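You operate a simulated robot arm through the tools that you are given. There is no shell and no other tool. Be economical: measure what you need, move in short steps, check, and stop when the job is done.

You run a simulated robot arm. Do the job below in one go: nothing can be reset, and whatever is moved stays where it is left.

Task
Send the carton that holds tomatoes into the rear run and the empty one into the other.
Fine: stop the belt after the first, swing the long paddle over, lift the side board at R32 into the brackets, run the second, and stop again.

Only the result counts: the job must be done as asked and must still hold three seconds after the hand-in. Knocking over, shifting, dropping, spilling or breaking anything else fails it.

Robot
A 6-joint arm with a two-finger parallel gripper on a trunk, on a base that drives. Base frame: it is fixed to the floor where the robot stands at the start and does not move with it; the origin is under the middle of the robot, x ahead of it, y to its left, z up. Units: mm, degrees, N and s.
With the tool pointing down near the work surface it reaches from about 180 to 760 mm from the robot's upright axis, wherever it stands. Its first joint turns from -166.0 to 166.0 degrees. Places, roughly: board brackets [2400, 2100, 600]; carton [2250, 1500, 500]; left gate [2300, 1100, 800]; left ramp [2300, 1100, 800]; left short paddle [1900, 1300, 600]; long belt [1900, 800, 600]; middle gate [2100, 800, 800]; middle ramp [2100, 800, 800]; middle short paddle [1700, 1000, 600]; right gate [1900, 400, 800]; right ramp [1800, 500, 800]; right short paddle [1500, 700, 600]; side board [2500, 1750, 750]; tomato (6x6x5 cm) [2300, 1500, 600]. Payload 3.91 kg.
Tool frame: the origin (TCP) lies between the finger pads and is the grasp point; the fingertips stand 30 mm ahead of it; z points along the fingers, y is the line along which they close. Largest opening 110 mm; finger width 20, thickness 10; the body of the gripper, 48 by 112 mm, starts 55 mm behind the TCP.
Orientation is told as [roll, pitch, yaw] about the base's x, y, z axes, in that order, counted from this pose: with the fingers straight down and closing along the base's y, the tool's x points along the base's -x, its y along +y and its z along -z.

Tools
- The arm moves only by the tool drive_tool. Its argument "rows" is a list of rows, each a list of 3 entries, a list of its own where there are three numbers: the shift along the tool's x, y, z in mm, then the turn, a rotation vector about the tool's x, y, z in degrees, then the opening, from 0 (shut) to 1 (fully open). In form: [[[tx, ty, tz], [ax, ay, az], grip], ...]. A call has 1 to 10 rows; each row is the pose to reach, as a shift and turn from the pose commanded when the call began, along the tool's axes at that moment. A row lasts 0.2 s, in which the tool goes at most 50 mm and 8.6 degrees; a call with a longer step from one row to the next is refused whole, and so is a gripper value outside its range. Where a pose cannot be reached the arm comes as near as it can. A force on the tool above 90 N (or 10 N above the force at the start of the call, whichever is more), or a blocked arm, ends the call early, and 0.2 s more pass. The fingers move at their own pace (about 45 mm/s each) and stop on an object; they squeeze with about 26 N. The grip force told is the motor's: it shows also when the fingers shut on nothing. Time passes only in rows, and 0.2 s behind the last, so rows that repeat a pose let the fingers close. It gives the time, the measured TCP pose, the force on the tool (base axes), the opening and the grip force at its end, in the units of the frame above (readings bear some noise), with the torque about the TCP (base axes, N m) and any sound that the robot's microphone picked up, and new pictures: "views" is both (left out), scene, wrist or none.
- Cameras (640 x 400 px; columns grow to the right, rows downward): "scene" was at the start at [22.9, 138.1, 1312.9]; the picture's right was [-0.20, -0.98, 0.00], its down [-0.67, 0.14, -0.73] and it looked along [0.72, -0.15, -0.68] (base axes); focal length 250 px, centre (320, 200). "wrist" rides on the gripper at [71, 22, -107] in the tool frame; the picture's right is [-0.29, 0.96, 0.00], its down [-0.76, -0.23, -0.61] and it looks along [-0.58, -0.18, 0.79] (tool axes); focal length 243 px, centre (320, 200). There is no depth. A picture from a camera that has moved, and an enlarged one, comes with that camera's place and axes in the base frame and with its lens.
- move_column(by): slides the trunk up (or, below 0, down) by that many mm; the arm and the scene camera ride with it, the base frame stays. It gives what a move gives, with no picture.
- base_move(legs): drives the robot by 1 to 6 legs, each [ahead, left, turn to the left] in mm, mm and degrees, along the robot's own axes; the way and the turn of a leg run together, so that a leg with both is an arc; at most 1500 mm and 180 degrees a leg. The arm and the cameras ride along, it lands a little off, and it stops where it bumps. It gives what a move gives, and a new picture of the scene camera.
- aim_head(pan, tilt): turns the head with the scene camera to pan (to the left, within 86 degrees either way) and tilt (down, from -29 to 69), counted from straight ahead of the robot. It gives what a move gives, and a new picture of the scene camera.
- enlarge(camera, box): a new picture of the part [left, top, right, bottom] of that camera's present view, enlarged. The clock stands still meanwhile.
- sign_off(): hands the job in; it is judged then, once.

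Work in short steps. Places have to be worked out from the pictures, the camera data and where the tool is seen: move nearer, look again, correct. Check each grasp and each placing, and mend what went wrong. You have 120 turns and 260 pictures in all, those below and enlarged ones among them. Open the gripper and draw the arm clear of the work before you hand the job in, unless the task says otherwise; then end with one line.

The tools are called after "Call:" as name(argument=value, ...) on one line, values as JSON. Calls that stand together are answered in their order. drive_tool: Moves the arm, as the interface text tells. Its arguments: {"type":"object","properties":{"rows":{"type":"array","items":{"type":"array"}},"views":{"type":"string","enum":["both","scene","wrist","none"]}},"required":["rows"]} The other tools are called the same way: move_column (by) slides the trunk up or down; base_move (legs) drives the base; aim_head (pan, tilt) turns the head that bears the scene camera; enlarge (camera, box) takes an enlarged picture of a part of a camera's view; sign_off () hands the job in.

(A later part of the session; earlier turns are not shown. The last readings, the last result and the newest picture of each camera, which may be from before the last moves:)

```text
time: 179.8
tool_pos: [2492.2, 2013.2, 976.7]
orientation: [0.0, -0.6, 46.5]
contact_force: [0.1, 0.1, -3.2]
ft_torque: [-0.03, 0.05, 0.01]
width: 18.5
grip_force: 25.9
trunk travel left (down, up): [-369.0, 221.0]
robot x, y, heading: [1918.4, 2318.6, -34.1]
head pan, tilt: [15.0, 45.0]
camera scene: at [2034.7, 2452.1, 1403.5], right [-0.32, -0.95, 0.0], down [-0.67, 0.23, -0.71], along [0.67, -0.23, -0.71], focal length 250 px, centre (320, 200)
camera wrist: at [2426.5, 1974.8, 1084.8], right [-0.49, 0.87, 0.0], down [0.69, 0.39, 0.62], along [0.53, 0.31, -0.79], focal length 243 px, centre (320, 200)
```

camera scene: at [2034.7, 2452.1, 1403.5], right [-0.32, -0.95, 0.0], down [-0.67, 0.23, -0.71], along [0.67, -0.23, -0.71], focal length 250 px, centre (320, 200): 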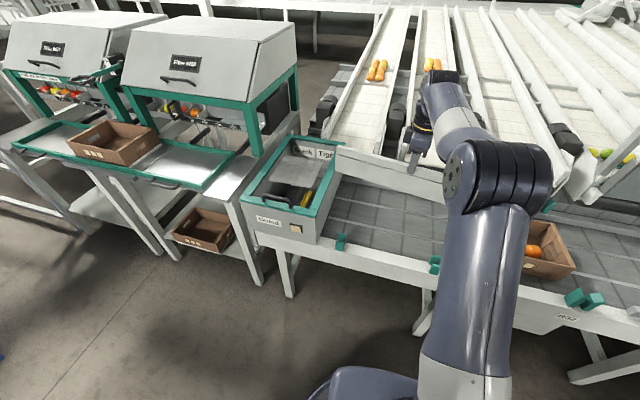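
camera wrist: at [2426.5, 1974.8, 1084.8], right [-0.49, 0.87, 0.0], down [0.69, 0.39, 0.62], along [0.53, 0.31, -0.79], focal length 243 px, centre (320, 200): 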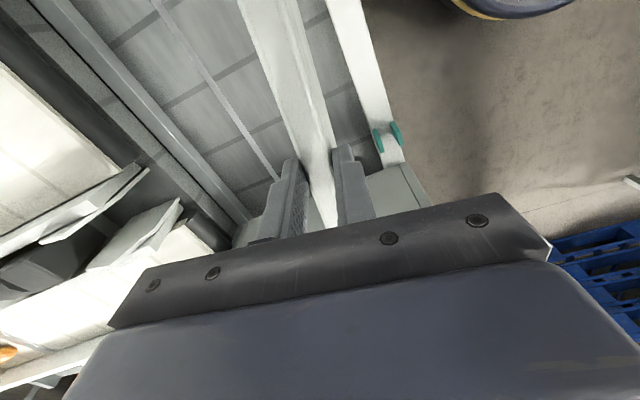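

The two bracket slots come out at about (2329,1932) and (2523,2194), centre ≈(2426,2062). I finish the turn to yaw 56° and move over the wall line.

Call:
drive_tool(rows=[[[3, 25, 0], [0, 0, -5], 0], [[6, 50, 0], [0, 0, -9.5], 0], [[10, 82, 0], [0, 0, -9.5], 0], [[10, 82, 0], [0, 0, -9.5], 0]])

Call:
enlarge(camera="wrist", box=[240, 0, 480, 220])

Call:
enlarge(camera="scene", box=[300, 130, 540, 300])

```text
time: 180.8
tool_pos: [2425.1, 2062.7, 980.4]
orientation: [-0.2, -0.5, 55.9]
contact_force: [-0.1, 0.3, -3.3]
ft_torque: [-0.05, -0.01, 0.01]
width: 18.7
grip_force: 25.5
trunk travel left (down, up): [-369.0, 221.0]
robot x, y, heading: [1918.1, 2316.3, -33.9]
head pan, tilt: [15.0, 45.0]
camera scene: at [2034.4, 2452.3, 1403.5], right [-0.32, -0.95, 0.0], down [-0.67, 0.23, -0.71], along [0.67, -0.23, -0.71], focal length 250 px, centre (320, 200)
camera wrist: at [2365.4, 2014.6, 1085.5], right [-0.63, 0.78, 0.0], down [0.61, 0.49, 0.62], along [0.48, 0.39, -0.79], focal length 243 px, centre (320, 200)
```

scene: 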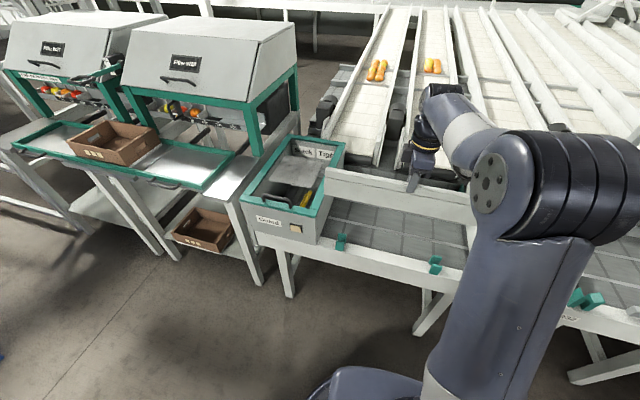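
wrist: 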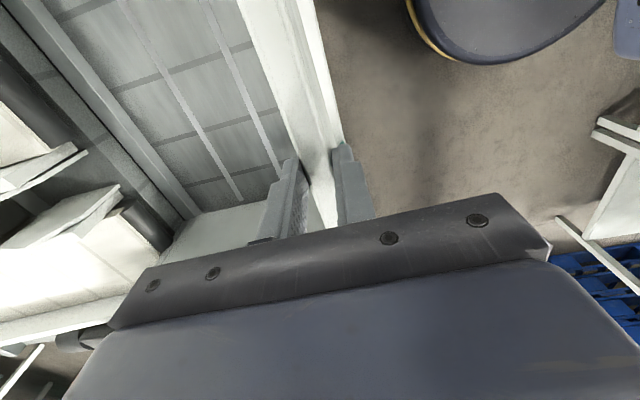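

```text
1.82 times, centred on (360, 110) of wrist
camera zoom: at [2365.4, 2014.6, 1085.5], right [-0.63, 0.78, 0.0], down [0.61, 0.49, 0.62], along [0.48, 0.39, -0.79], focal length 441 px, centre (247, 364)
```

zoom: 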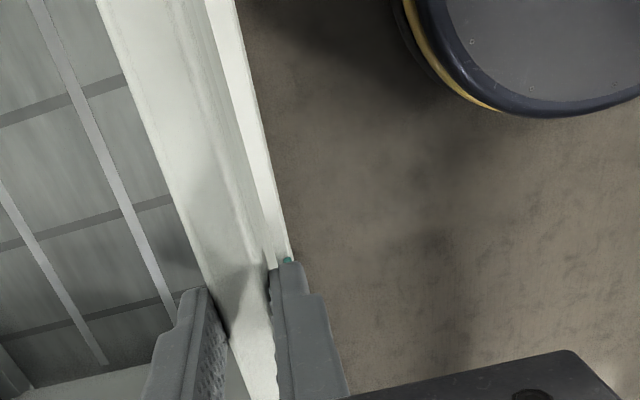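

```text
2.35 times, centred on (420, 215) of scene
camera zoom: at [2034.4, 2452.3, 1403.5], right [-0.32, -0.95, 0.0], down [-0.67, 0.23, -0.71], along [0.67, -0.23, -0.71], focal length 588 px, centre (85, 165)
```

zoom: 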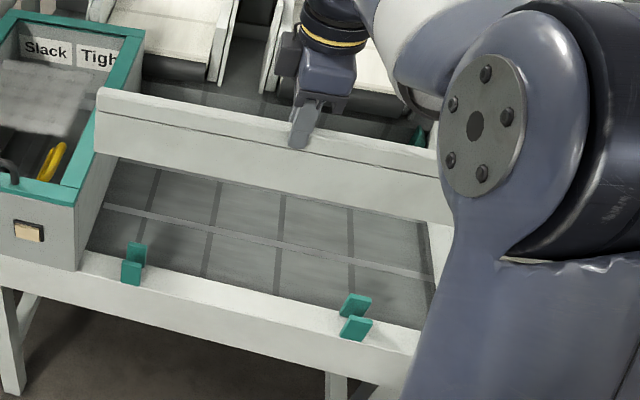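

The board's bottom is ~124 mm below TCP; slots lie ~11 mm further inward with heading ~55°, and the guard box is near the left end, so I shift 25 mm right. Then lower to just above the tabs.

Call:
drive_tool(rows=[[[12, -6, 0], [0, 0, 0.5], 0], [[25, -11, 0], [0, 0, 0.9], 0], [[25, -11, 0], [0, 0, 0.9], 0]], views="none")

Call:
move_column(by=-165)

Call:
aim_head(pan=10, tilt=50)

Call:
enlarge(camera="scene", box=[270, 50, 430, 200])

Call:
enlarge(camera="wrist", box=[240, 0, 480, 220])

```text
time: 181.6
tool_pos: [2420.6, 2034.7, 977.8]
orientation: [-0.1, -0.5, 54.8]
contact_force: [-0.2, 0.2, -2.5]
ft_torque: [-0.02, 0.04, -0.04]
width: 18.6
grip_force: 26.4
trunk travel left (down, up): [-369.0, 221.0]
robot x, y, heading: [1923.8, 2316.5, -34.1]
head pan, tilt: [15.0, 45.0]
```

```text
time: 183.5
tool_pos: [2421.2, 2035.2, 813.2]
orientation: [-0.1, -0.5, 54.9]
contact_force: [-0.5, -0.3, -3.7]
ft_torque: [-0.03, 0.05, 0.02]
width: 18.7
grip_force: 26.3
trunk travel left (down, up): [-204.0, 386.0]
robot x, y, heading: [1920.9, 2316.0, -34.1]
head pan, tilt: [15.0, 45.0]
```

```text
time: 184.1
tool_pos: [2420.6, 2035.3, 811.4]
orientation: [-0.1, -0.7, 54.9]
contact_force: [-0.3, 0.7, -4.3]
ft_torque: [-0.01, 0.06, 0.01]
width: 18.6
grip_force: 25.8
trunk travel left (down, up): [-204.0, 386.0]
robot x, y, heading: [1919.6, 2315.8, -33.9]
head pan, tilt: [10.0, 50.0]
camera scene: at [2028.1, 2447.3, 1231.6], right [-0.4, -0.91, 0.0], down [-0.7, 0.31, -0.64], along [0.59, -0.26, -0.77], focal length 250 px, centre (320, 200)
```

scene: 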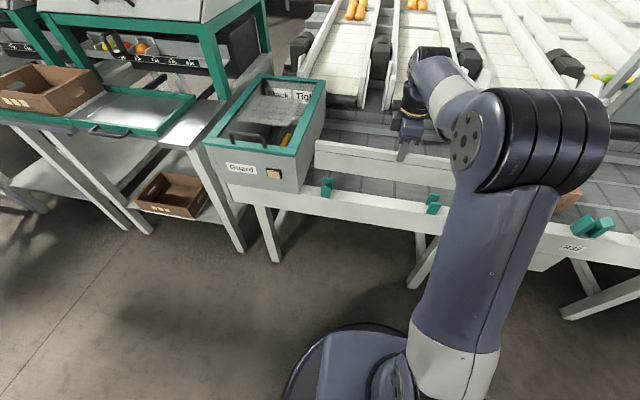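

```text
2.67 times, centred on (350, 125) of scene
camera zoom: at [2028.1, 2447.3, 1231.6], right [-0.4, -0.91, 0.0], down [-0.7, 0.31, -0.64], along [0.59, -0.26, -0.77], focal length 667 px, centre (240, 400)
```

zoom: 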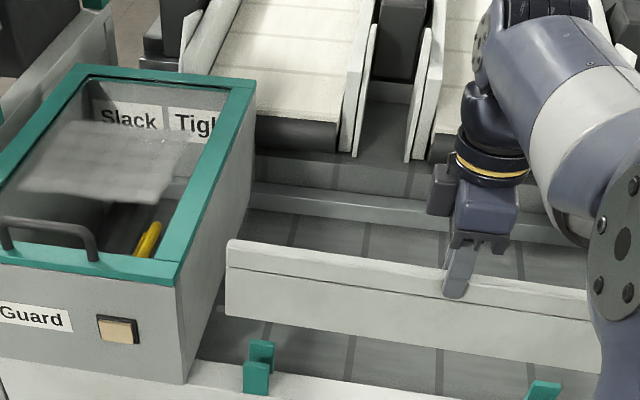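

```text
1.82 times, centred on (360, 110) of wrist
camera zoom: at [2360.7, 1988.7, 919.3], right [-0.62, 0.79, 0.0], down [0.62, 0.48, 0.62], along [0.48, 0.38, -0.79], focal length 441 px, centre (247, 364)
```

zoom: 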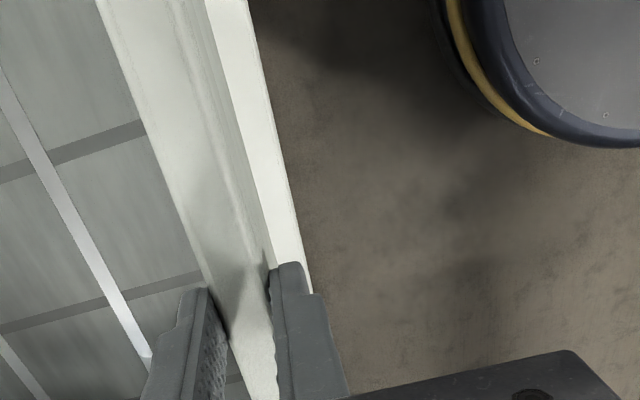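

Lateral error now looks like ~2 mm. I lower 25 mm more and compare the board's bottom edge to the tabs directly.

Call:
drive_tool(rows=[[[0, -2, 10], [0, 0, 0], 0], [[0, -2, 20], [0, 0, 0], 0], [[0, -2, 27], [0, 0, 0], 0], [[0, -2, 27], [0, 0, 0], 0]], views="none")

Call:
enlarge(camera="scene", box=[290, 120, 480, 240])

```text
time: 185.1
tool_pos: [2422.8, 2032.8, 786.1]
orientation: [0.0, -0.6, 54.9]
contact_force: [-0.2, 0.9, -3.4]
ft_torque: [-0.05, 0.02, -0.01]
width: 18.9
grip_force: 26.4
trunk travel left (down, up): [-204.0, 386.0]
robot x, y, heading: [1919.2, 2312.9, -34.1]
head pan, tilt: [10.0, 50.0]
```

```text
3.33 times, centred on (385, 180) of scene
camera zoom: at [2028.1, 2447.3, 1231.6], right [-0.41, -0.91, 0.0], down [-0.7, 0.31, -0.64], along [0.59, -0.26, -0.77], focal length 834 px, centre (103, 267)
```

zoom: 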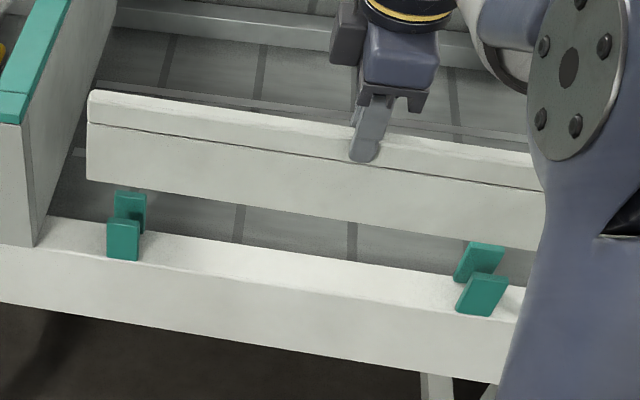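

Recomputing from the picture, the board's bottom is at z≈680, and it would drop centred between tabs if their tops are at ≈640. I lower 25 mm and look again.

Call:
drive_tool(rows=[[[0, 0, 10], [0, 0, 0], 0], [[0, 0, 20], [0, 0, 0], 0], [[0, 0, 25], [0, 0, 0], 0], [[0, 0, 25], [0, 0, 0], 0]], views="wrist")

Call:
enlarge(camera="scene", box=[300, 140, 460, 240])

```text
time: 186.1
tool_pos: [2423.0, 2033.3, 760.9]
orientation: [-0.1, -0.6, 54.9]
contact_force: [-0.2, 0.7, -2.4]
ft_torque: [-0.03, 0.0, 0.02]
width: 18.5
grip_force: 26.4
trunk travel left (down, up): [-204.0, 386.0]
robot x, y, heading: [1920.5, 2314.6, -33.7]
head pan, tilt: [10.0, 50.0]
camera wrist: at [2362.4, 1987.5, 867.3], right [-0.62, 0.79, 0.0], down [0.62, 0.48, 0.62], along [0.48, 0.38, -0.79], focal length 243 px, centre (320, 200)
```

wrist: 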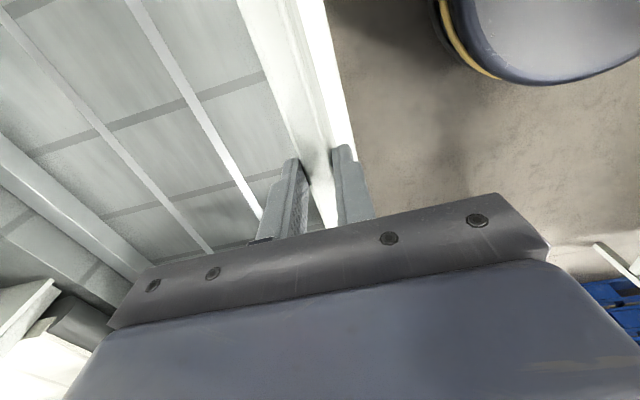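

```text
4.00 times, centred on (380, 190) of scene
camera zoom: at [2028.1, 2447.3, 1231.6], right [-0.41, -0.91, 0.0], down [-0.7, 0.31, -0.64], along [0.59, -0.26, -0.77], focal length 1000 px, centre (80, 240)
```

zoom: 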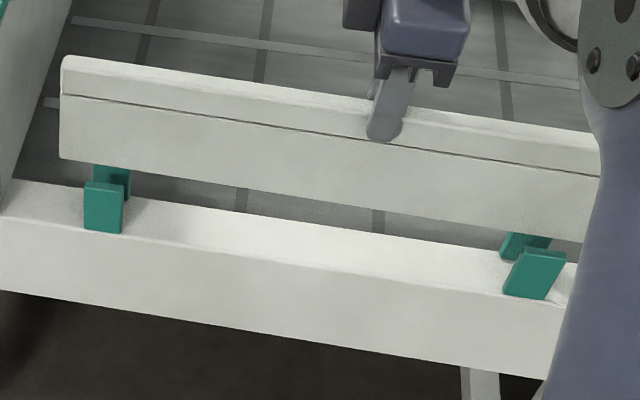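

The bottom edge sits just behind the outer tabs and in front of the inner ones. I lower slowly, watching force.

Call:
drive_tool(rows=[[[0, 0, 5], [0, 0, 0], 0], [[0, 0, 10], [0, 0, 0], 0], [[0, 0, 14], [0, 0, 0], 0], [[0, 0, 18], [0, 0, 0], 0]], views="none")

Call:
enlarge(camera="scene", box=[300, 140, 460, 240])

```text
time: 187.1
tool_pos: [2423.0, 2035.4, 743.2]
orientation: [-0.2, -0.6, 54.9]
contact_force: [0.4, -1.0, -3.5]
ft_torque: [-0.03, 0.0, -0.03]
width: 18.6
grip_force: 25.0
trunk travel left (down, up): [-204.0, 386.0]
robot x, y, heading: [1920.2, 2314.6, -34.0]
head pan, tilt: [10.0, 50.0]
```

```text
4.00 times, centred on (380, 190) of scene
camera zoom: at [2028.0, 2447.3, 1231.6], right [-0.41, -0.91, 0.0], down [-0.7, 0.31, -0.64], along [0.59, -0.26, -0.77], focal length 1000 px, centre (80, 240)
```

zoom: 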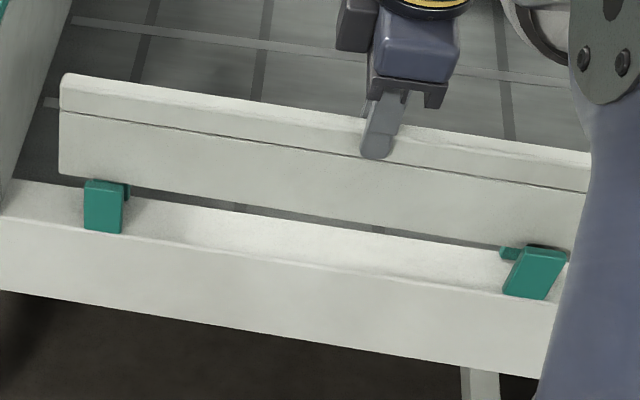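

No contact yet and the bottom edge is right at the tab tops. I go on a few mm at a time.

Call:
drive_tool(rows=[[[0, 0, 3], [0, 0, 0], 0], [[0, 0, 6], [0, 0, 0], 0], [[0, 0, 9], [0, 0, 0], 0]], views="none")

Call:
enlarge(camera="scene", box=[300, 140, 460, 240])

```text
time: 187.9
tool_pos: [2422.9, 2034.7, 733.7]
orientation: [0.0, -0.5, 54.8]
contact_force: [0.4, -0.4, -3.6]
ft_torque: [0.0, 0.05, -0.01]
width: 18.6
grip_force: 25.8
trunk travel left (down, up): [-204.0, 386.0]
robot x, y, heading: [1917.5, 2313.5, -33.9]
head pan, tilt: [10.0, 50.0]
```

```text
4.00 times, centred on (380, 190) of scene
camera zoom: at [2028.0, 2447.3, 1231.6], right [-0.41, -0.91, 0.0], down [-0.7, 0.31, -0.64], along [0.59, -0.26, -0.77], focal length 1000 px, centre (80, 240)
```

zoom: 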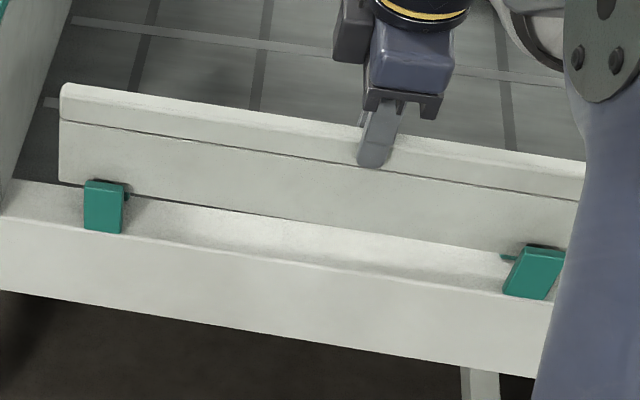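

The board is entering behind the outer tabs. Continue until weight is taken up.

Call:
drive_tool(rows=[[[0, 0, 3], [0, 0, 0], 0], [[0, 0, 6], [0, 0, 0], 0], [[0, 0, 9], [0, 0, 0], 0], [[0, 0, 12], [0, 0, 0], 0]], views="none")

Call:
enlarge(camera="scene", box=[300, 140, 460, 240])

```text
time: 188.9
tool_pos: [2422.4, 2035.0, 720.7]
orientation: [-0.1, -0.7, 54.9]
contact_force: [0.8, 0.6, -3.0]
ft_torque: [-0.05, 0.04, 0.0]
width: 18.6
grip_force: 25.5
trunk travel left (down, up): [-204.0, 386.0]
robot x, y, heading: [1918.3, 2317.9, -34.1]
head pan, tilt: [10.0, 50.0]
```

```text
4.00 times, centred on (380, 190) of scene
camera zoom: at [2028.0, 2447.3, 1231.6], right [-0.41, -0.91, 0.0], down [-0.7, 0.31, -0.64], along [0.59, -0.26, -0.77], focal length 1000 px, centre (80, 240)
```

zoom: 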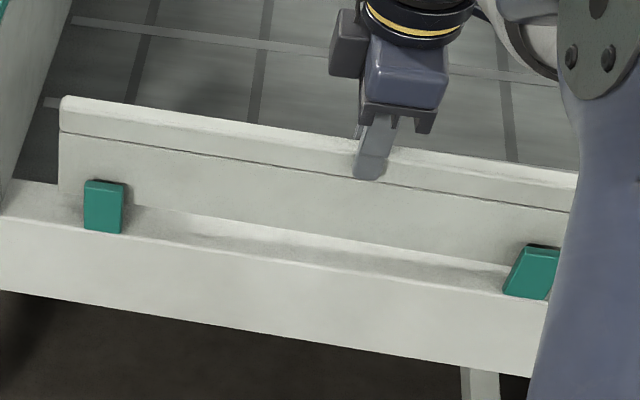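

The inner tabs are hidden behind the board and the outer ones stand in front: it's in the slots. I lower until it rests.

Call:
drive_tool(rows=[[[0, 0, 3], [0, 0, 0], 0], [[0, 0, 6], [0, 0, 0], 0], [[0, 0, 9], [0, 0, 0], 0], [[0, 0, 12], [0, 0, 0], 0]], views="none")

Call:
enlarge(camera="scene", box=[300, 140, 460, 240])

```text
time: 189.9
tool_pos: [2423.4, 2036.1, 709.9]
orientation: [-0.1, -0.6, 54.9]
contact_force: [-1.5, -0.7, -3.3]
ft_torque: [-0.09, 0.1, 0.02]
width: 18.9
grip_force: 26.0
trunk travel left (down, up): [-204.0, 386.0]
robot x, y, heading: [1920.0, 2317.5, -33.6]
head pan, tilt: [10.0, 50.0]
```

```text
4.00 times, centred on (380, 190) of scene
camera zoom: at [2028.0, 2447.3, 1231.6], right [-0.41, -0.91, 0.0], down [-0.7, 0.31, -0.64], along [0.59, -0.26, -0.77], focal length 1000 px, centre (80, 240)
```

zoom: 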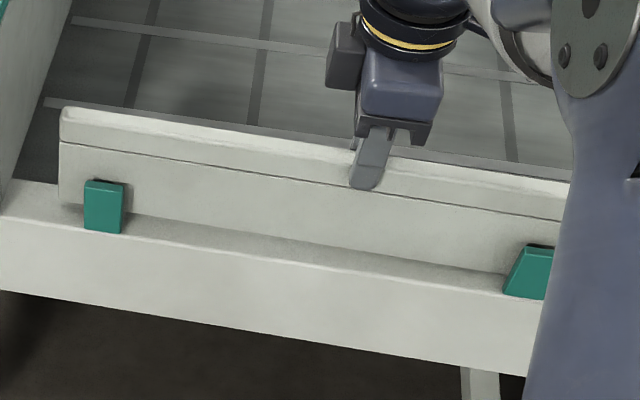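

Almost seated; a few mm more.

Call:
drive_tool(rows=[[[0, 0, 2], [0, 0, 0], 0], [[0, 0, 4], [0, 0, 0], 0], [[0, 0, 6], [0, 0, 0], 0]], views="none")

```text
time: 190.7
tool_pos: [2423.8, 2035.4, 705.2]
orientation: [-0.1, -0.6, 54.9]
contact_force: [1.5, 1.0, 1.2]
ft_torque: [-0.59, 0.44, -0.03]
width: 18.8
grip_force: 26.4
trunk travel left (down, up): [-204.0, 386.0]
robot x, y, heading: [1922.7, 2318.4, -34.0]
head pan, tilt: [10.0, 50.0]
```

The board touches down on one end (weight lifting off). 3 mm more, then release.

Call:
drive_tool(rows=[[[0, 0, 2], [0, 0, 0], 0], [[0, 0, 3], [0, 0, 0], 0], [[0, 0, 3], [0, 0, 0], 0]], views="none")

Call:
drive_tool(rows=[[[0, 0, 0], [0, 0, 0], 0.2], [[0, 0, 0], [0, 0, 0], 0.3], [[0, 0, 0], [0, 0, 0], 0.3], [[0, 0, -15], [0, 0, 0], 0.3], [[0, 0, -45], [0, 0, 0], 0.3], [[0, 0, -90], [0, 0, 0], 0.3]])

Call:
enlarge(camera="scene", box=[300, 140, 460, 240])

```text
time: 191.5
tool_pos: [2422.0, 2035.4, 702.2]
orientation: [-0.2, -0.7, 54.9]
contact_force: [2.6, 1.7, 18.5]
ft_torque: [0.1, -0.06, -0.01]
width: 18.9
grip_force: 25.9
trunk travel left (down, up): [-204.0, 386.0]
robot x, y, heading: [1924.6, 2314.0, -34.0]
head pan, tilt: [10.0, 50.0]
```

```text
time: 192.9
tool_pos: [2419.3, 2035.8, 792.1]
orientation: [0.0, -0.5, 54.9]
contact_force: [0.4, 0.4, -0.5]
ft_torque: [0.01, -0.01, 0.02]
width: 32.8
grip_force: 0.1
trunk travel left (down, up): [-204.0, 386.0]
robot x, y, heading: [1918.3, 2315.7, -34.0]
head pan, tilt: [10.0, 50.0]
camera scene: at [2028.1, 2447.3, 1231.5], right [-0.41, -0.91, 0.0], down [-0.7, 0.31, -0.64], along [0.59, -0.26, -0.77], focal length 250 px, centre (320, 200)
camera wrist: at [2360.3, 1988.5, 898.9], right [-0.62, 0.79, 0.0], down [0.62, 0.48, 0.62], along [0.48, 0.38, -0.79], focal length 243 px, centre (320, 200)
```

scene: 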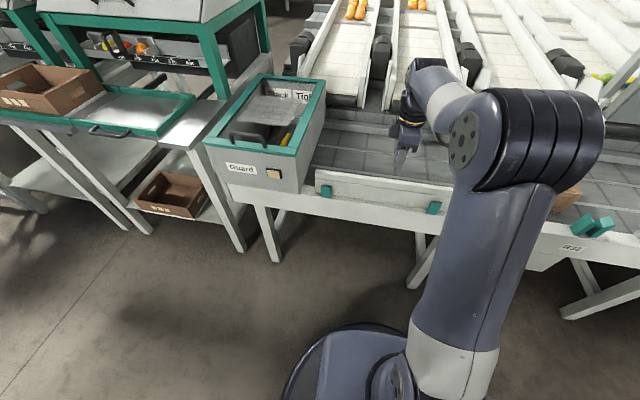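
wrist: 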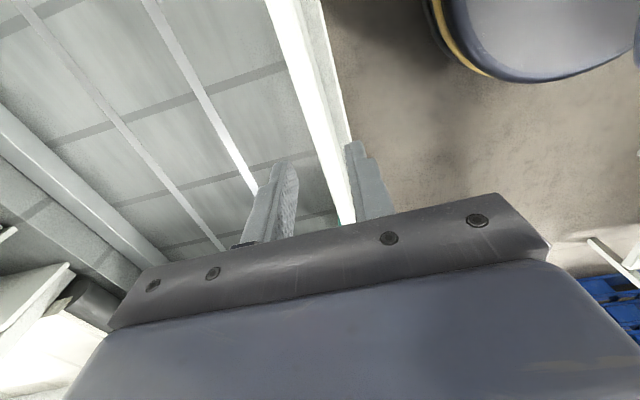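

```text
4.00 times, centred on (380, 190) of scene
camera zoom: at [2028.1, 2447.3, 1231.5], right [-0.41, -0.91, 0.0], down [-0.7, 0.31, -0.64], along [0.59, -0.26, -0.77], focal length 1000 px, centre (80, 240)
```

zoom: 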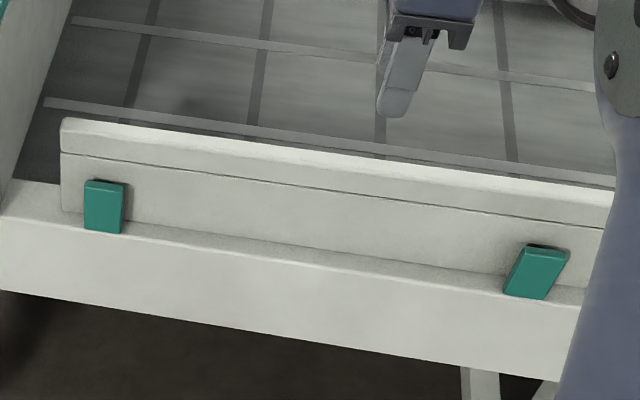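

The board sits in both wall brackets. Now I turn the tool back, retract it, and return to the panel for the second run.

Call:
drive_tool(rows=[[[0, 0, -20], [0, 0, 8.5], 0.2], [[0, 20, -20], [0, 0, 17], 0], [[0, 45, -20], [0, 0, 25.5], 0], [[0, 70, -20], [0, 0, 34], 0], [[0, 95, -20], [0, 0, 42.5], 0], [[0, 120, -20], [0, 0, 51], 0], [[0, 145, -20], [0, 0, 59.5], 0], [[0, 170, -20], [0, 0, 68], 0], [[0, 190, -20], [0, 0, 76.5], 0], [[0, 200, -20], [0, 0, 85], 0]], views="none")

Call:
base_move(legs=[[-130, 0, 0], [0, -1000, 0], [0, -1047, 0.8]])

Call:
aim_head(pan=35, tilt=35)

```text
time: 195.1
tool_pos: [2258.6, 2150.2, 811.6]
orientation: [0.7, 0.0, -30.2]
contact_force: [-0.1, 0.2, 0.0]
ft_torque: [0.04, 0.0, 0.0]
width: 0.0
grip_force: 25.7
trunk travel left (down, up): [-204.0, 386.0]
robot x, y, heading: [1919.2, 2317.2, -33.9]
head pan, tilt: [10.0, 50.0]
```

```text
time: 206.3
tool_pos: [1006.6, 491.8, 811.3]
orientation: [0.6, 0.0, -29.4]
contact_force: [0.7, -0.1, 0.1]
ft_torque: [0.01, 0.0, 0.0]
width: 0.0
grip_force: 25.7
trunk travel left (down, up): [-204.0, 386.0]
robot x, y, heading: [669.9, 656.9, -33.1]
head pan, tilt: [10.0, 50.0]
camera scene: at [771.8, 785.7, 1231.6], right [-0.39, -0.92, 0.0], down [-0.7, 0.3, -0.64], along [0.59, -0.25, -0.77], focal length 250 px, centre (320, 200)
```

scene: 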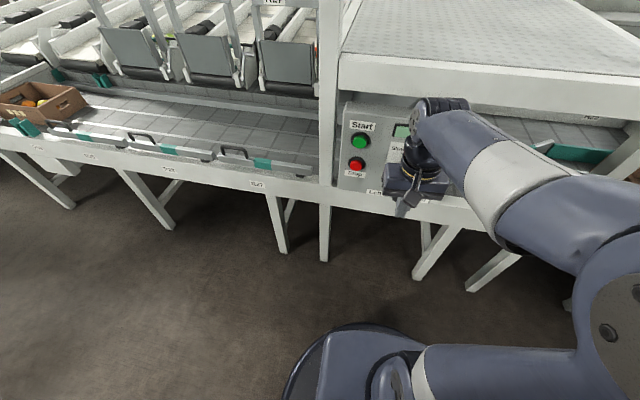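

```text
time: 207.2
tool_pos: [1006.6, 491.4, 811.8]
orientation: [0.6, 0.0, -29.2]
contact_force: [-0.7, 0.2, 0.2]
ft_torque: [0.03, 0.02, -0.02]
width: 0.1
grip_force: 25.6
trunk travel left (down, up): [-204.0, 386.0]
robot x, y, heading: [665.4, 650.3, -33.2]
head pan, tilt: [35.0, 35.0]
camera scene: at [788.9, 818.8, 1253.3], right [0.03, -1.0, 0.0], down [-0.57, -0.02, -0.82], along [0.82, 0.03, -0.57], focal length 250 px, centre (320, 200)
```

scene: 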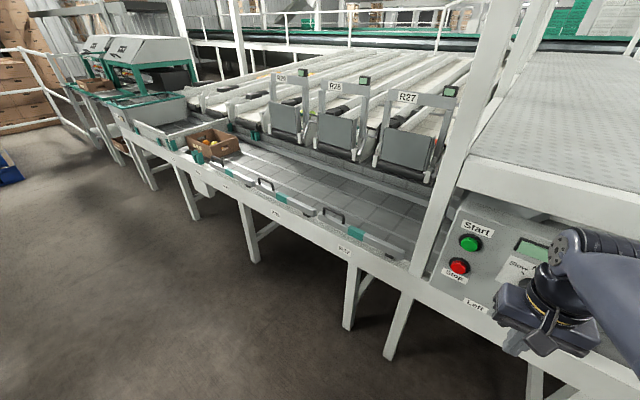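

The way for the tomato carton is free. I tilt the tool and go to 50 mm before the Start button (known contact point (1219,484,839)).

Call:
drive_tool(rows=[[[0, 12, -10], [0, -8, 0], 0], [[0, 30, -20], [0, -16, 0], 0], [[0, 48, -30], [0, -24, 0], 0], [[-15, 65, -40], [0, -32, 0], 0], [[-40, 80, -50], [0, -40, 0], 0], [[-65, 97, -62], [0, -48, 0], 0], [[-90, 97, -62], [0, -56, 0], 0], [[-116, 97, -62], [0, -64, 0], 0], [[-116, 97, -62], [0, -64, 0], 0]])

```text
time: 209.2
tool_pos: [1155.9, 520.9, 874.5]
orientation: [1.5, -64.1, -30.7]
contact_force: [0.3, 0.2, -0.5]
ft_torque: [-0.02, 0.0, 0.02]
width: 0.0
grip_force: 26.4
trunk travel left (down, up): [-204.0, 386.0]
robot x, y, heading: [666.0, 652.1, -33.2]
head pan, tilt: [35.0, 35.0]
camera scene: at [788.9, 818.9, 1253.3], right [0.03, -1.0, 0.0], down [-0.57, -0.02, -0.82], along [0.82, 0.03, -0.57], focal length 250 px, centre (320, 200)
camera wrist: at [1055.3, 602.1, 857.1], right [0.58, 0.77, 0.27], down [-0.31, -0.11, 0.95], along [0.76, -0.63, 0.18], focal length 243 px, centre (320, 200)
```

scene: 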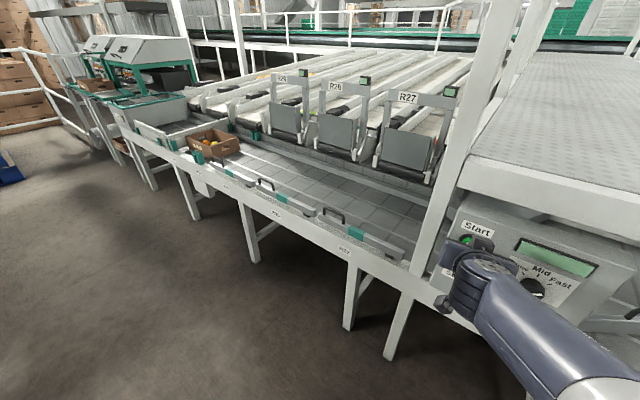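
wrist: 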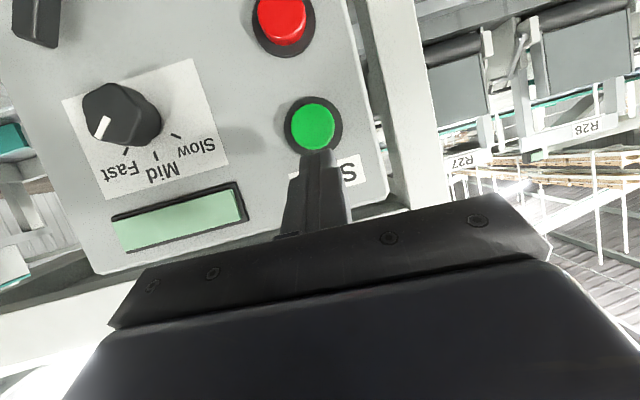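

Well aligned (5 mm in y to correct). I press Start gently.

Call:
drive_tool(rows=[[[0, -5, 25], [0, 0, 0], 0], [[0, -5, 36], [0, 0, 0], 0], [[0, -5, 42], [0, 0, 0], 0], [[0, -5, 46], [0, 0, 0], 0], [[0, -5, 50], [0, 0, 0], 0], [[0, -5, 54], [0, 0, 0], 0]], views="scene")

```text
time: 210.6
tool_pos: [1190.0, 492.5, 855.3]
orientation: [1.7, -64.6, -30.7]
contact_force: [-52.1, 20.2, 28.5]
ft_torque: [-0.46, -0.35, -0.2]
width: 0.0
grip_force: 26.4
trunk travel left (down, up): [-204.0, 386.0]
robot x, y, heading: [664.1, 651.8, -32.9]
head pan, tilt: [35.0, 35.0]
heard: click
camera scene: at [782.1, 821.4, 1254.0], right [0.03, -1.0, 0.0], down [-0.57, -0.02, -0.82], along [0.82, 0.03, -0.57], focal length 250 px, centre (320, 200)
```

scene: 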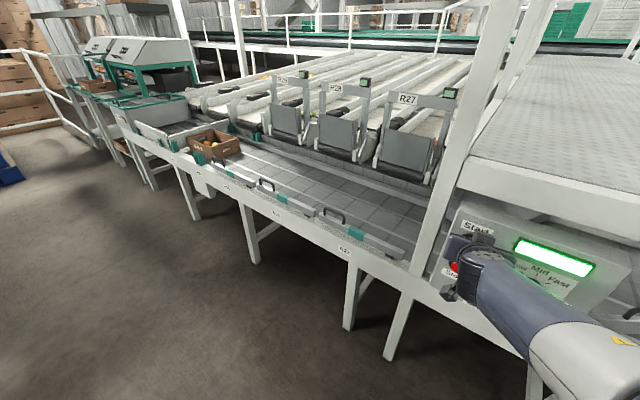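

Belt runs, carton has started moving. I move to the Stop standby.

Call:
drive_tool(rows=[[[0, 0, -40], [0, 0, 0], 0], [[38, 0, -40], [0, 0, 0], 0], [[75, 0, -14], [0, 0, 0], 0], [[75, 0, -14], [0, 0, 0], 0]])

```text
time: 211.6
tool_pos: [1156.3, 515.3, 790.5]
orientation: [1.4, -64.1, -30.5]
contact_force: [0.0, 0.3, 0.3]
ft_torque: [-0.04, -0.02, 0.02]
width: 0.0
grip_force: 26.4
trunk travel left (down, up): [-204.0, 386.0]
robot x, y, heading: [659.1, 654.9, -33.2]
head pan, tilt: [35.0, 35.0]
camera scene: at [788.9, 818.8, 1253.3], right [0.03, -1.0, 0.0], down [-0.57, -0.02, -0.82], along [0.82, 0.03, -0.57], focal length 250 px, centre (320, 200)
camera wrist: at [1054.9, 596.7, 773.6], right [0.58, 0.77, 0.27], down [-0.31, -0.1, 0.95], along [0.76, -0.63, 0.17], focal length 243 px, centre (320, 200)
```

scene: 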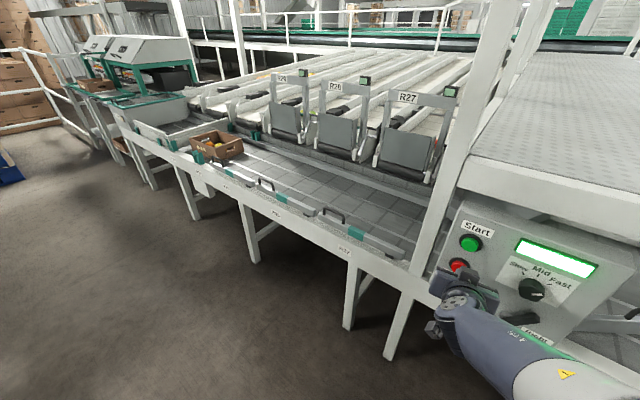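
wrist: 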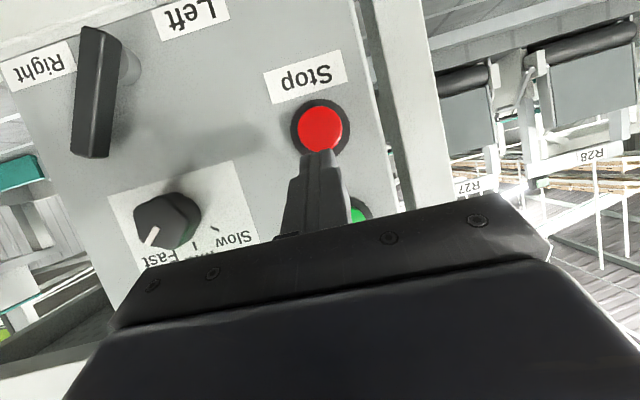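

Aligned on Stop. The carton needs ~12 s; I wait in steps and watch.

Call:
drive_tool(rows=[[[0, 0, 0], [0, 0, 0], 0], [[0, 0, 0], [0, 0, 0], 0], [[0, 0, 0], [0, 0, 0], 0], [[0, 0, 0], [0, 0, 0], 0], [[0, 0, 0], [0, 0, 0], 0], [[0, 0, 0], [0, 0, 0], 0], [[0, 0, 0], [0, 0, 0], 0], [[0, 0, 0], [0, 0, 0], 0], [[0, 0, 0], [0, 0, 0], 0], [[0, 0, 0], [0, 0, 0], 0]], views="scene")

Call:
drive_tool(rows=[[[0, 0, 0], [0, 0, 0], 0], [[0, 0, 0], [0, 0, 0], 0], [[0, 0, 0], [0, 0, 0], 0], [[0, 0, 0], [0, 0, 0], 0], [[0, 0, 0], [0, 0, 0], 0], [[0, 0, 0], [0, 0, 0], 0], [[0, 0, 0], [0, 0, 0], 0], [[0, 0, 0], [0, 0, 0], 0], [[0, 0, 0], [0, 0, 0], 0], [[0, 0, 0], [0, 0, 0], 0]], views="scene")

```text
time: 213.8
tool_pos: [1156.6, 515.3, 790.7]
orientation: [1.5, -64.0, -30.6]
contact_force: [-0.1, 0.3, 0.0]
ft_torque: [0.03, -0.01, 0.05]
width: 0.0
grip_force: 26.1
trunk travel left (down, up): [-204.0, 386.0]
robot x, y, heading: [668.5, 656.4, -33.0]
head pan, tilt: [35.0, 35.0]
camera scene: at [789.0, 818.8, 1253.3], right [0.03, -1.0, 0.0], down [-0.57, -0.02, -0.82], along [0.82, 0.03, -0.57], focal length 250 px, centre (320, 200)
```

scene: 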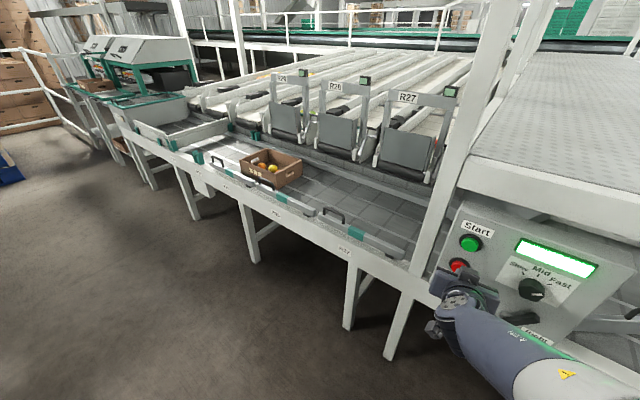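

```text
time: 216.0
tool_pos: [1157.4, 514.8, 791.8]
orientation: [1.5, -64.1, -30.6]
contact_force: [-0.7, -0.7, -0.3]
ft_torque: [-0.02, 0.0, 0.01]
width: 0.1
grip_force: 26.3
trunk travel left (down, up): [-204.0, 386.0]
robot x, y, heading: [663.8, 655.1, -33.2]
head pan, tilt: [35.0, 35.0]
camera scene: at [789.0, 818.8, 1253.3], right [0.03, -1.0, 0.0], down [-0.57, -0.02, -0.82], along [0.82, 0.03, -0.57], focal length 250 px, centre (320, 200)
```

scene: 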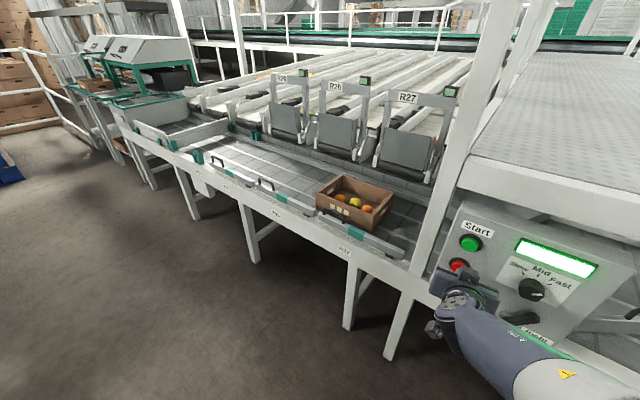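

It is at R27 and moving steadily in its lane. I turn the head to the fork and keep waiting.

Call:
aim_head(pan=-15, tilt=20)

Call:
drive_tool(rows=[[[0, 0, 0], [0, 0, 0], 0], [[0, 0, 0], [0, 0, 0], 0], [[0, 0, 0], [0, 0, 0], 0], [[0, 0, 0], [0, 0, 0], 0], [[0, 0, 0], [0, 0, 0], 0], [[0, 0, 0], [0, 0, 0], 0], [[0, 0, 0], [0, 0, 0], 0], [[0, 0, 0], [0, 0, 0], 0], [[0, 0, 0], [0, 0, 0], 0]], views="scene")

Call:
drive_tool(rows=[[[0, 0, 0], [0, 0, 0], 0], [[0, 0, 0], [0, 0, 0], 0], [[0, 0, 0], [0, 0, 0], 0], [[0, 0, 0], [0, 0, 0], 0], [[0, 0, 0], [0, 0, 0], 0], [[0, 0, 0], [0, 0, 0], 0]], views="scene")

```text
time: 217.2
tool_pos: [1155.9, 515.3, 790.2]
orientation: [1.5, -64.0, -30.6]
contact_force: [1.3, -0.3, 0.2]
ft_torque: [0.02, 0.0, 0.01]
width: 0.2
grip_force: 26.2
trunk travel left (down, up): [-204.0, 386.0]
robot x, y, heading: [664.1, 656.2, -32.9]
head pan, tilt: [-15.0, 20.0]
camera scene: at [763.2, 746.6, 1277.1], right [-0.74, -0.67, 0.0], down [-0.23, 0.25, -0.94], along [0.63, -0.7, -0.34], focal length 250 px, centre (320, 200)
```

scene: 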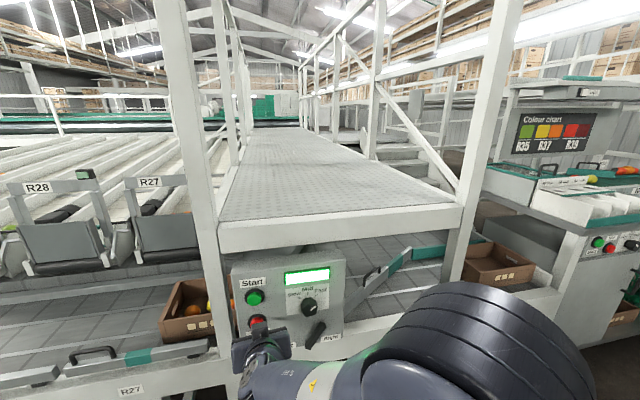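

```text
time: 219.2
tool_pos: [1156.2, 514.6, 791.7]
orientation: [1.5, -64.1, -30.6]
contact_force: [0.2, 0.6, 0.3]
ft_torque: [0.02, -0.02, 0.0]
width: 0.0
grip_force: 25.8
trunk travel left (down, up): [-204.0, 386.0]
robot x, y, heading: [669.3, 653.4, -33.1]
head pan, tilt: [-15.0, 20.0]
camera scene: at [763.2, 746.6, 1277.2], right [-0.74, -0.67, 0.0], down [-0.23, 0.25, -0.94], along [0.63, -0.7, -0.34], focal length 250 px, centre (320, 200)
```

scene: 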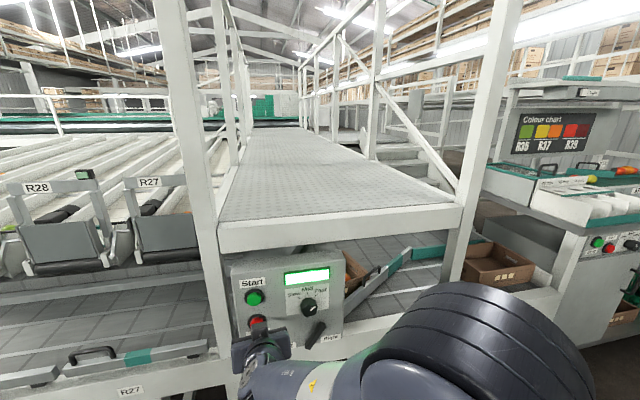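

```text
time: 220.6
tool_pos: [1155.4, 515.9, 790.7]
orientation: [1.5, -64.2, -30.7]
contact_force: [0.3, 1.0, -0.6]
ft_torque: [-0.03, -0.02, -0.01]
width: 0.0
grip_force: 26.4
trunk travel left (down, up): [-204.0, 386.0]
robot x, y, heading: [667.4, 653.1, -32.9]
head pan, tilt: [-15.0, 20.0]
camera scene: at [763.2, 746.6, 1277.2], right [-0.74, -0.67, 0.0], down [-0.23, 0.25, -0.94], along [0.63, -0.7, -0.34], focal length 250 px, centre (320, 200)
```

scene: 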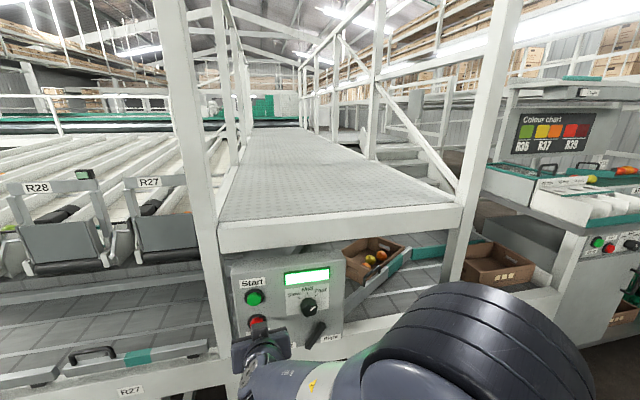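

The carton slides along the paddle toward the rear. I continue waiting.

Call:
drive_tool(rows=[[[0, 0, 0], [0, 0, 0], 0], [[0, 0, 0], [0, 0, 0], 0], [[0, 0, 0], [0, 0, 0], 0], [[0, 0, 0], [0, 0, 0], 0], [[0, 0, 0], [0, 0, 0], 0], [[0, 0, 0], [0, 0, 0], 0], [[0, 0, 0], [0, 0, 0], 0]], views="scene")

Call:
drive_tool(rows=[[[0, 0, 0], [0, 0, 0], 0], [[0, 0, 0], [0, 0, 0], 0], [[0, 0, 0], [0, 0, 0], 0], [[0, 0, 0], [0, 0, 0], 0], [[0, 0, 0], [0, 0, 0], 0], [[0, 0, 0], [0, 0, 0], 0], [[0, 0, 0], [0, 0, 0], 0]], views="scene")

```text
time: 222.2
tool_pos: [1155.5, 514.6, 790.7]
orientation: [1.5, -64.1, -30.6]
contact_force: [-0.5, 0.0, 0.7]
ft_torque: [-0.01, 0.0, -0.01]
width: 0.0
grip_force: 26.1
trunk travel left (down, up): [-204.0, 386.0]
robot x, y, heading: [668.4, 651.0, -33.1]
head pan, tilt: [-15.0, 20.0]
camera scene: at [763.2, 746.6, 1277.2], right [-0.74, -0.67, 0.0], down [-0.23, 0.25, -0.94], along [0.63, -0.7, -0.34], focal length 250 px, centre (320, 200)
```

scene: 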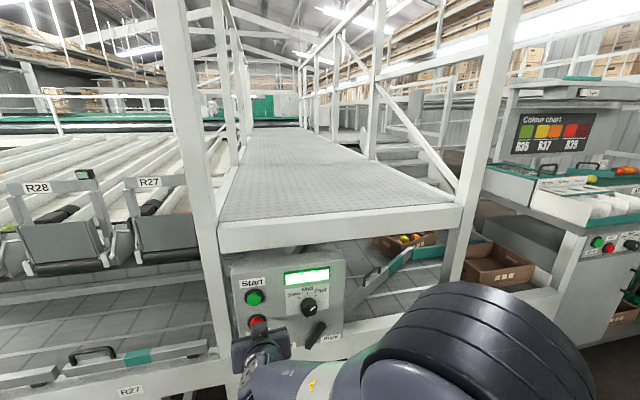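

```text
time: 223.8
tool_pos: [1156.1, 514.9, 790.8]
orientation: [1.5, -64.1, -30.7]
contact_force: [0.2, -0.4, -0.3]
ft_torque: [-0.01, 0.0, 0.01]
width: 0.1
grip_force: 26.2
trunk travel left (down, up): [-204.0, 386.0]
robot x, y, heading: [666.6, 654.2, -33.3]
head pan, tilt: [-15.0, 20.0]
camera scene: at [763.2, 746.6, 1277.2], right [-0.74, -0.67, 0.0], down [-0.23, 0.25, -0.94], along [0.63, -0.7, -0.34], focal length 250 px, centre (320, 200)
```

scene: 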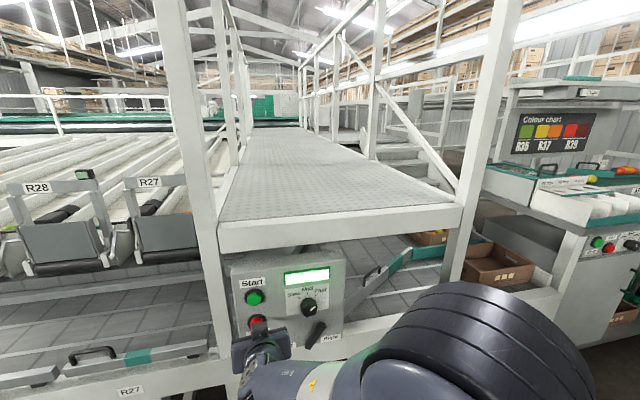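

It's behind the divider in the rear run. About 2 s more and then Stop.

Call:
drive_tool(rows=[[[0, 0, 0], [0, 0, 0], 0], [[0, 0, 0], [0, 0, 0], 0], [[0, 0, 0], [0, 0, 0], 0], [[0, 0, 0], [0, 0, 0], 0], [[0, 0, 0], [0, 0, 0], 0], [[0, 0, 0], [0, 0, 0], 0], [[0, 0, 0], [0, 0, 0], 0], [[0, 0, 0], [0, 0, 0], 0], [[0, 0, 0], [0, 0, 0], 0], [[0, 0, 0], [0, 0, 0], 0]], views="scene")

Call:
enlarge(camera="scene", box=[360, 190, 560, 310])

```text
time: 226.0
tool_pos: [1156.6, 514.8, 791.3]
orientation: [1.5, -64.1, -30.6]
contact_force: [0.1, 0.2, 0.3]
ft_torque: [-0.03, 0.02, 0.0]
width: 0.3
grip_force: 25.9
trunk travel left (down, up): [-204.0, 386.0]
robot x, y, heading: [669.0, 651.0, -33.3]
head pan, tilt: [-15.0, 20.0]
camera scene: at [763.2, 746.6, 1277.2], right [-0.74, -0.67, 0.0], down [-0.23, 0.25, -0.94], along [0.63, -0.7, -0.34], focal length 250 px, centre (320, 200)
```

scene: 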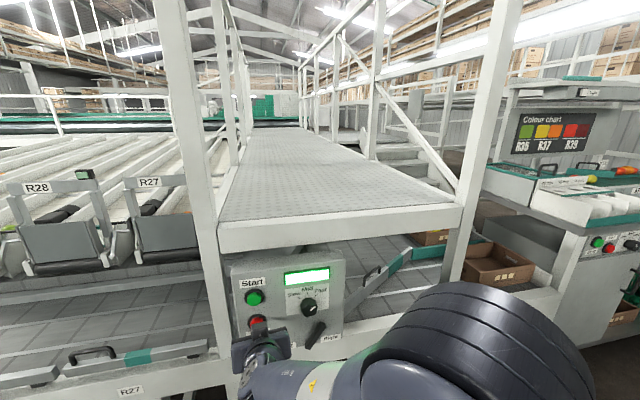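

```text
3.20 times, centred on (460, 250) of scene
camera zoom: at [763.2, 746.6, 1277.2], right [-0.74, -0.67, 0.0], down [-0.23, 0.25, -0.94], along [0.63, -0.7, -0.34], focal length 800 px, centre (-128, 40)
```

zoom: 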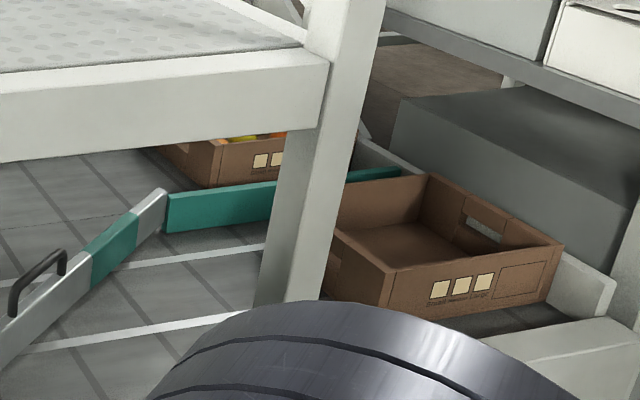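

The carton may have slowed or jammed at an angle in the rear run; I wait a little and compare.

Call:
drive_tool(rows=[[[0, 0, 0], [0, 0, 0], 0], [[0, 0, 0], [0, 0, 0], 0], [[0, 0, 0], [0, 0, 0], 0], [[0, 0, 0], [0, 0, 0], 0], [[0, 0, 0], [0, 0, 0], 0]], views="none")

Call:
enlarge(camera="scene", box=[360, 190, 560, 310])

```text
time: 227.2
tool_pos: [1157.2, 515.2, 791.3]
orientation: [1.6, -64.2, -30.5]
contact_force: [0.1, -0.4, 1.0]
ft_torque: [-0.02, -0.03, -0.02]
width: 0.0
grip_force: 25.8
trunk travel left (down, up): [-204.0, 386.0]
robot x, y, heading: [665.0, 652.1, -33.3]
head pan, tilt: [-15.0, 20.0]
```

```text
3.20 times, centred on (460, 250) of scene
camera zoom: at [763.2, 746.6, 1277.2], right [-0.74, -0.67, 0.0], down [-0.23, 0.25, -0.94], along [0.63, -0.7, -0.34], focal length 800 px, centre (-128, 40)
```

zoom: 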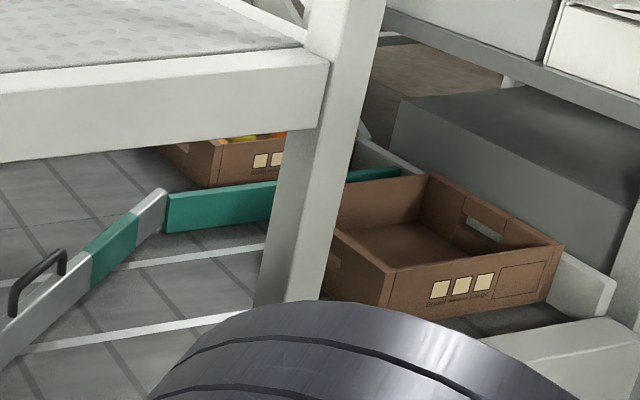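

Its upstream end is at the same distance (~287 mm) as the other's, so it simply rests against the end wall. Now I press Stop.

Call:
drive_tool(rows=[[[-3, 0, 25], [0, 0, 0], 0], [[-3, 0, 36], [0, 0, 0], 0], [[-3, 0, 42], [0, 0, 0], 0], [[-3, 0, 46], [0, 0, 0], 0], [[-3, 0, 50], [0, 0, 0], 0], [[-3, 0, 54], [0, 0, 0], 0]], views="scene")

```text
time: 228.6
tool_pos: [1189.6, 493.9, 776.6]
orientation: [1.8, -64.9, -30.8]
contact_force: [-38.5, 14.8, 14.5]
ft_torque: [-0.47, -0.6, -0.36]
width: 0.0
grip_force: 26.1
trunk travel left (down, up): [-204.0, 386.0]
robot x, y, heading: [659.1, 651.8, -32.9]
head pan, tilt: [-15.0, 20.0]
heard: click
stopped in row 6: the force on the tool passed its limit at 98 N (the readings are from after the stop); the commanded pose is now the measured one
camera scene: at [751.7, 751.5, 1277.6], right [-0.74, -0.67, 0.0], down [-0.22, 0.25, -0.94], along [0.63, -0.7, -0.34], focal length 250 px, centre (320, 200)
```

scene: 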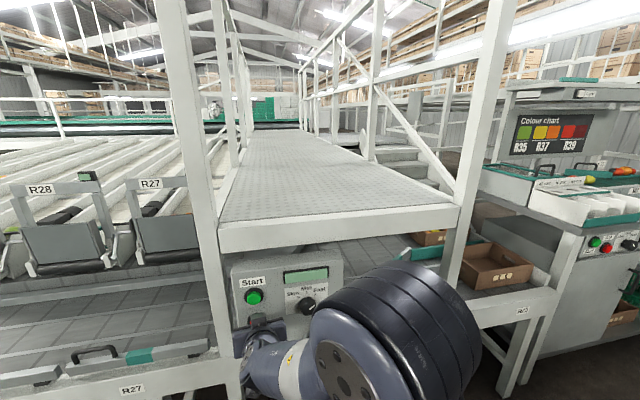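

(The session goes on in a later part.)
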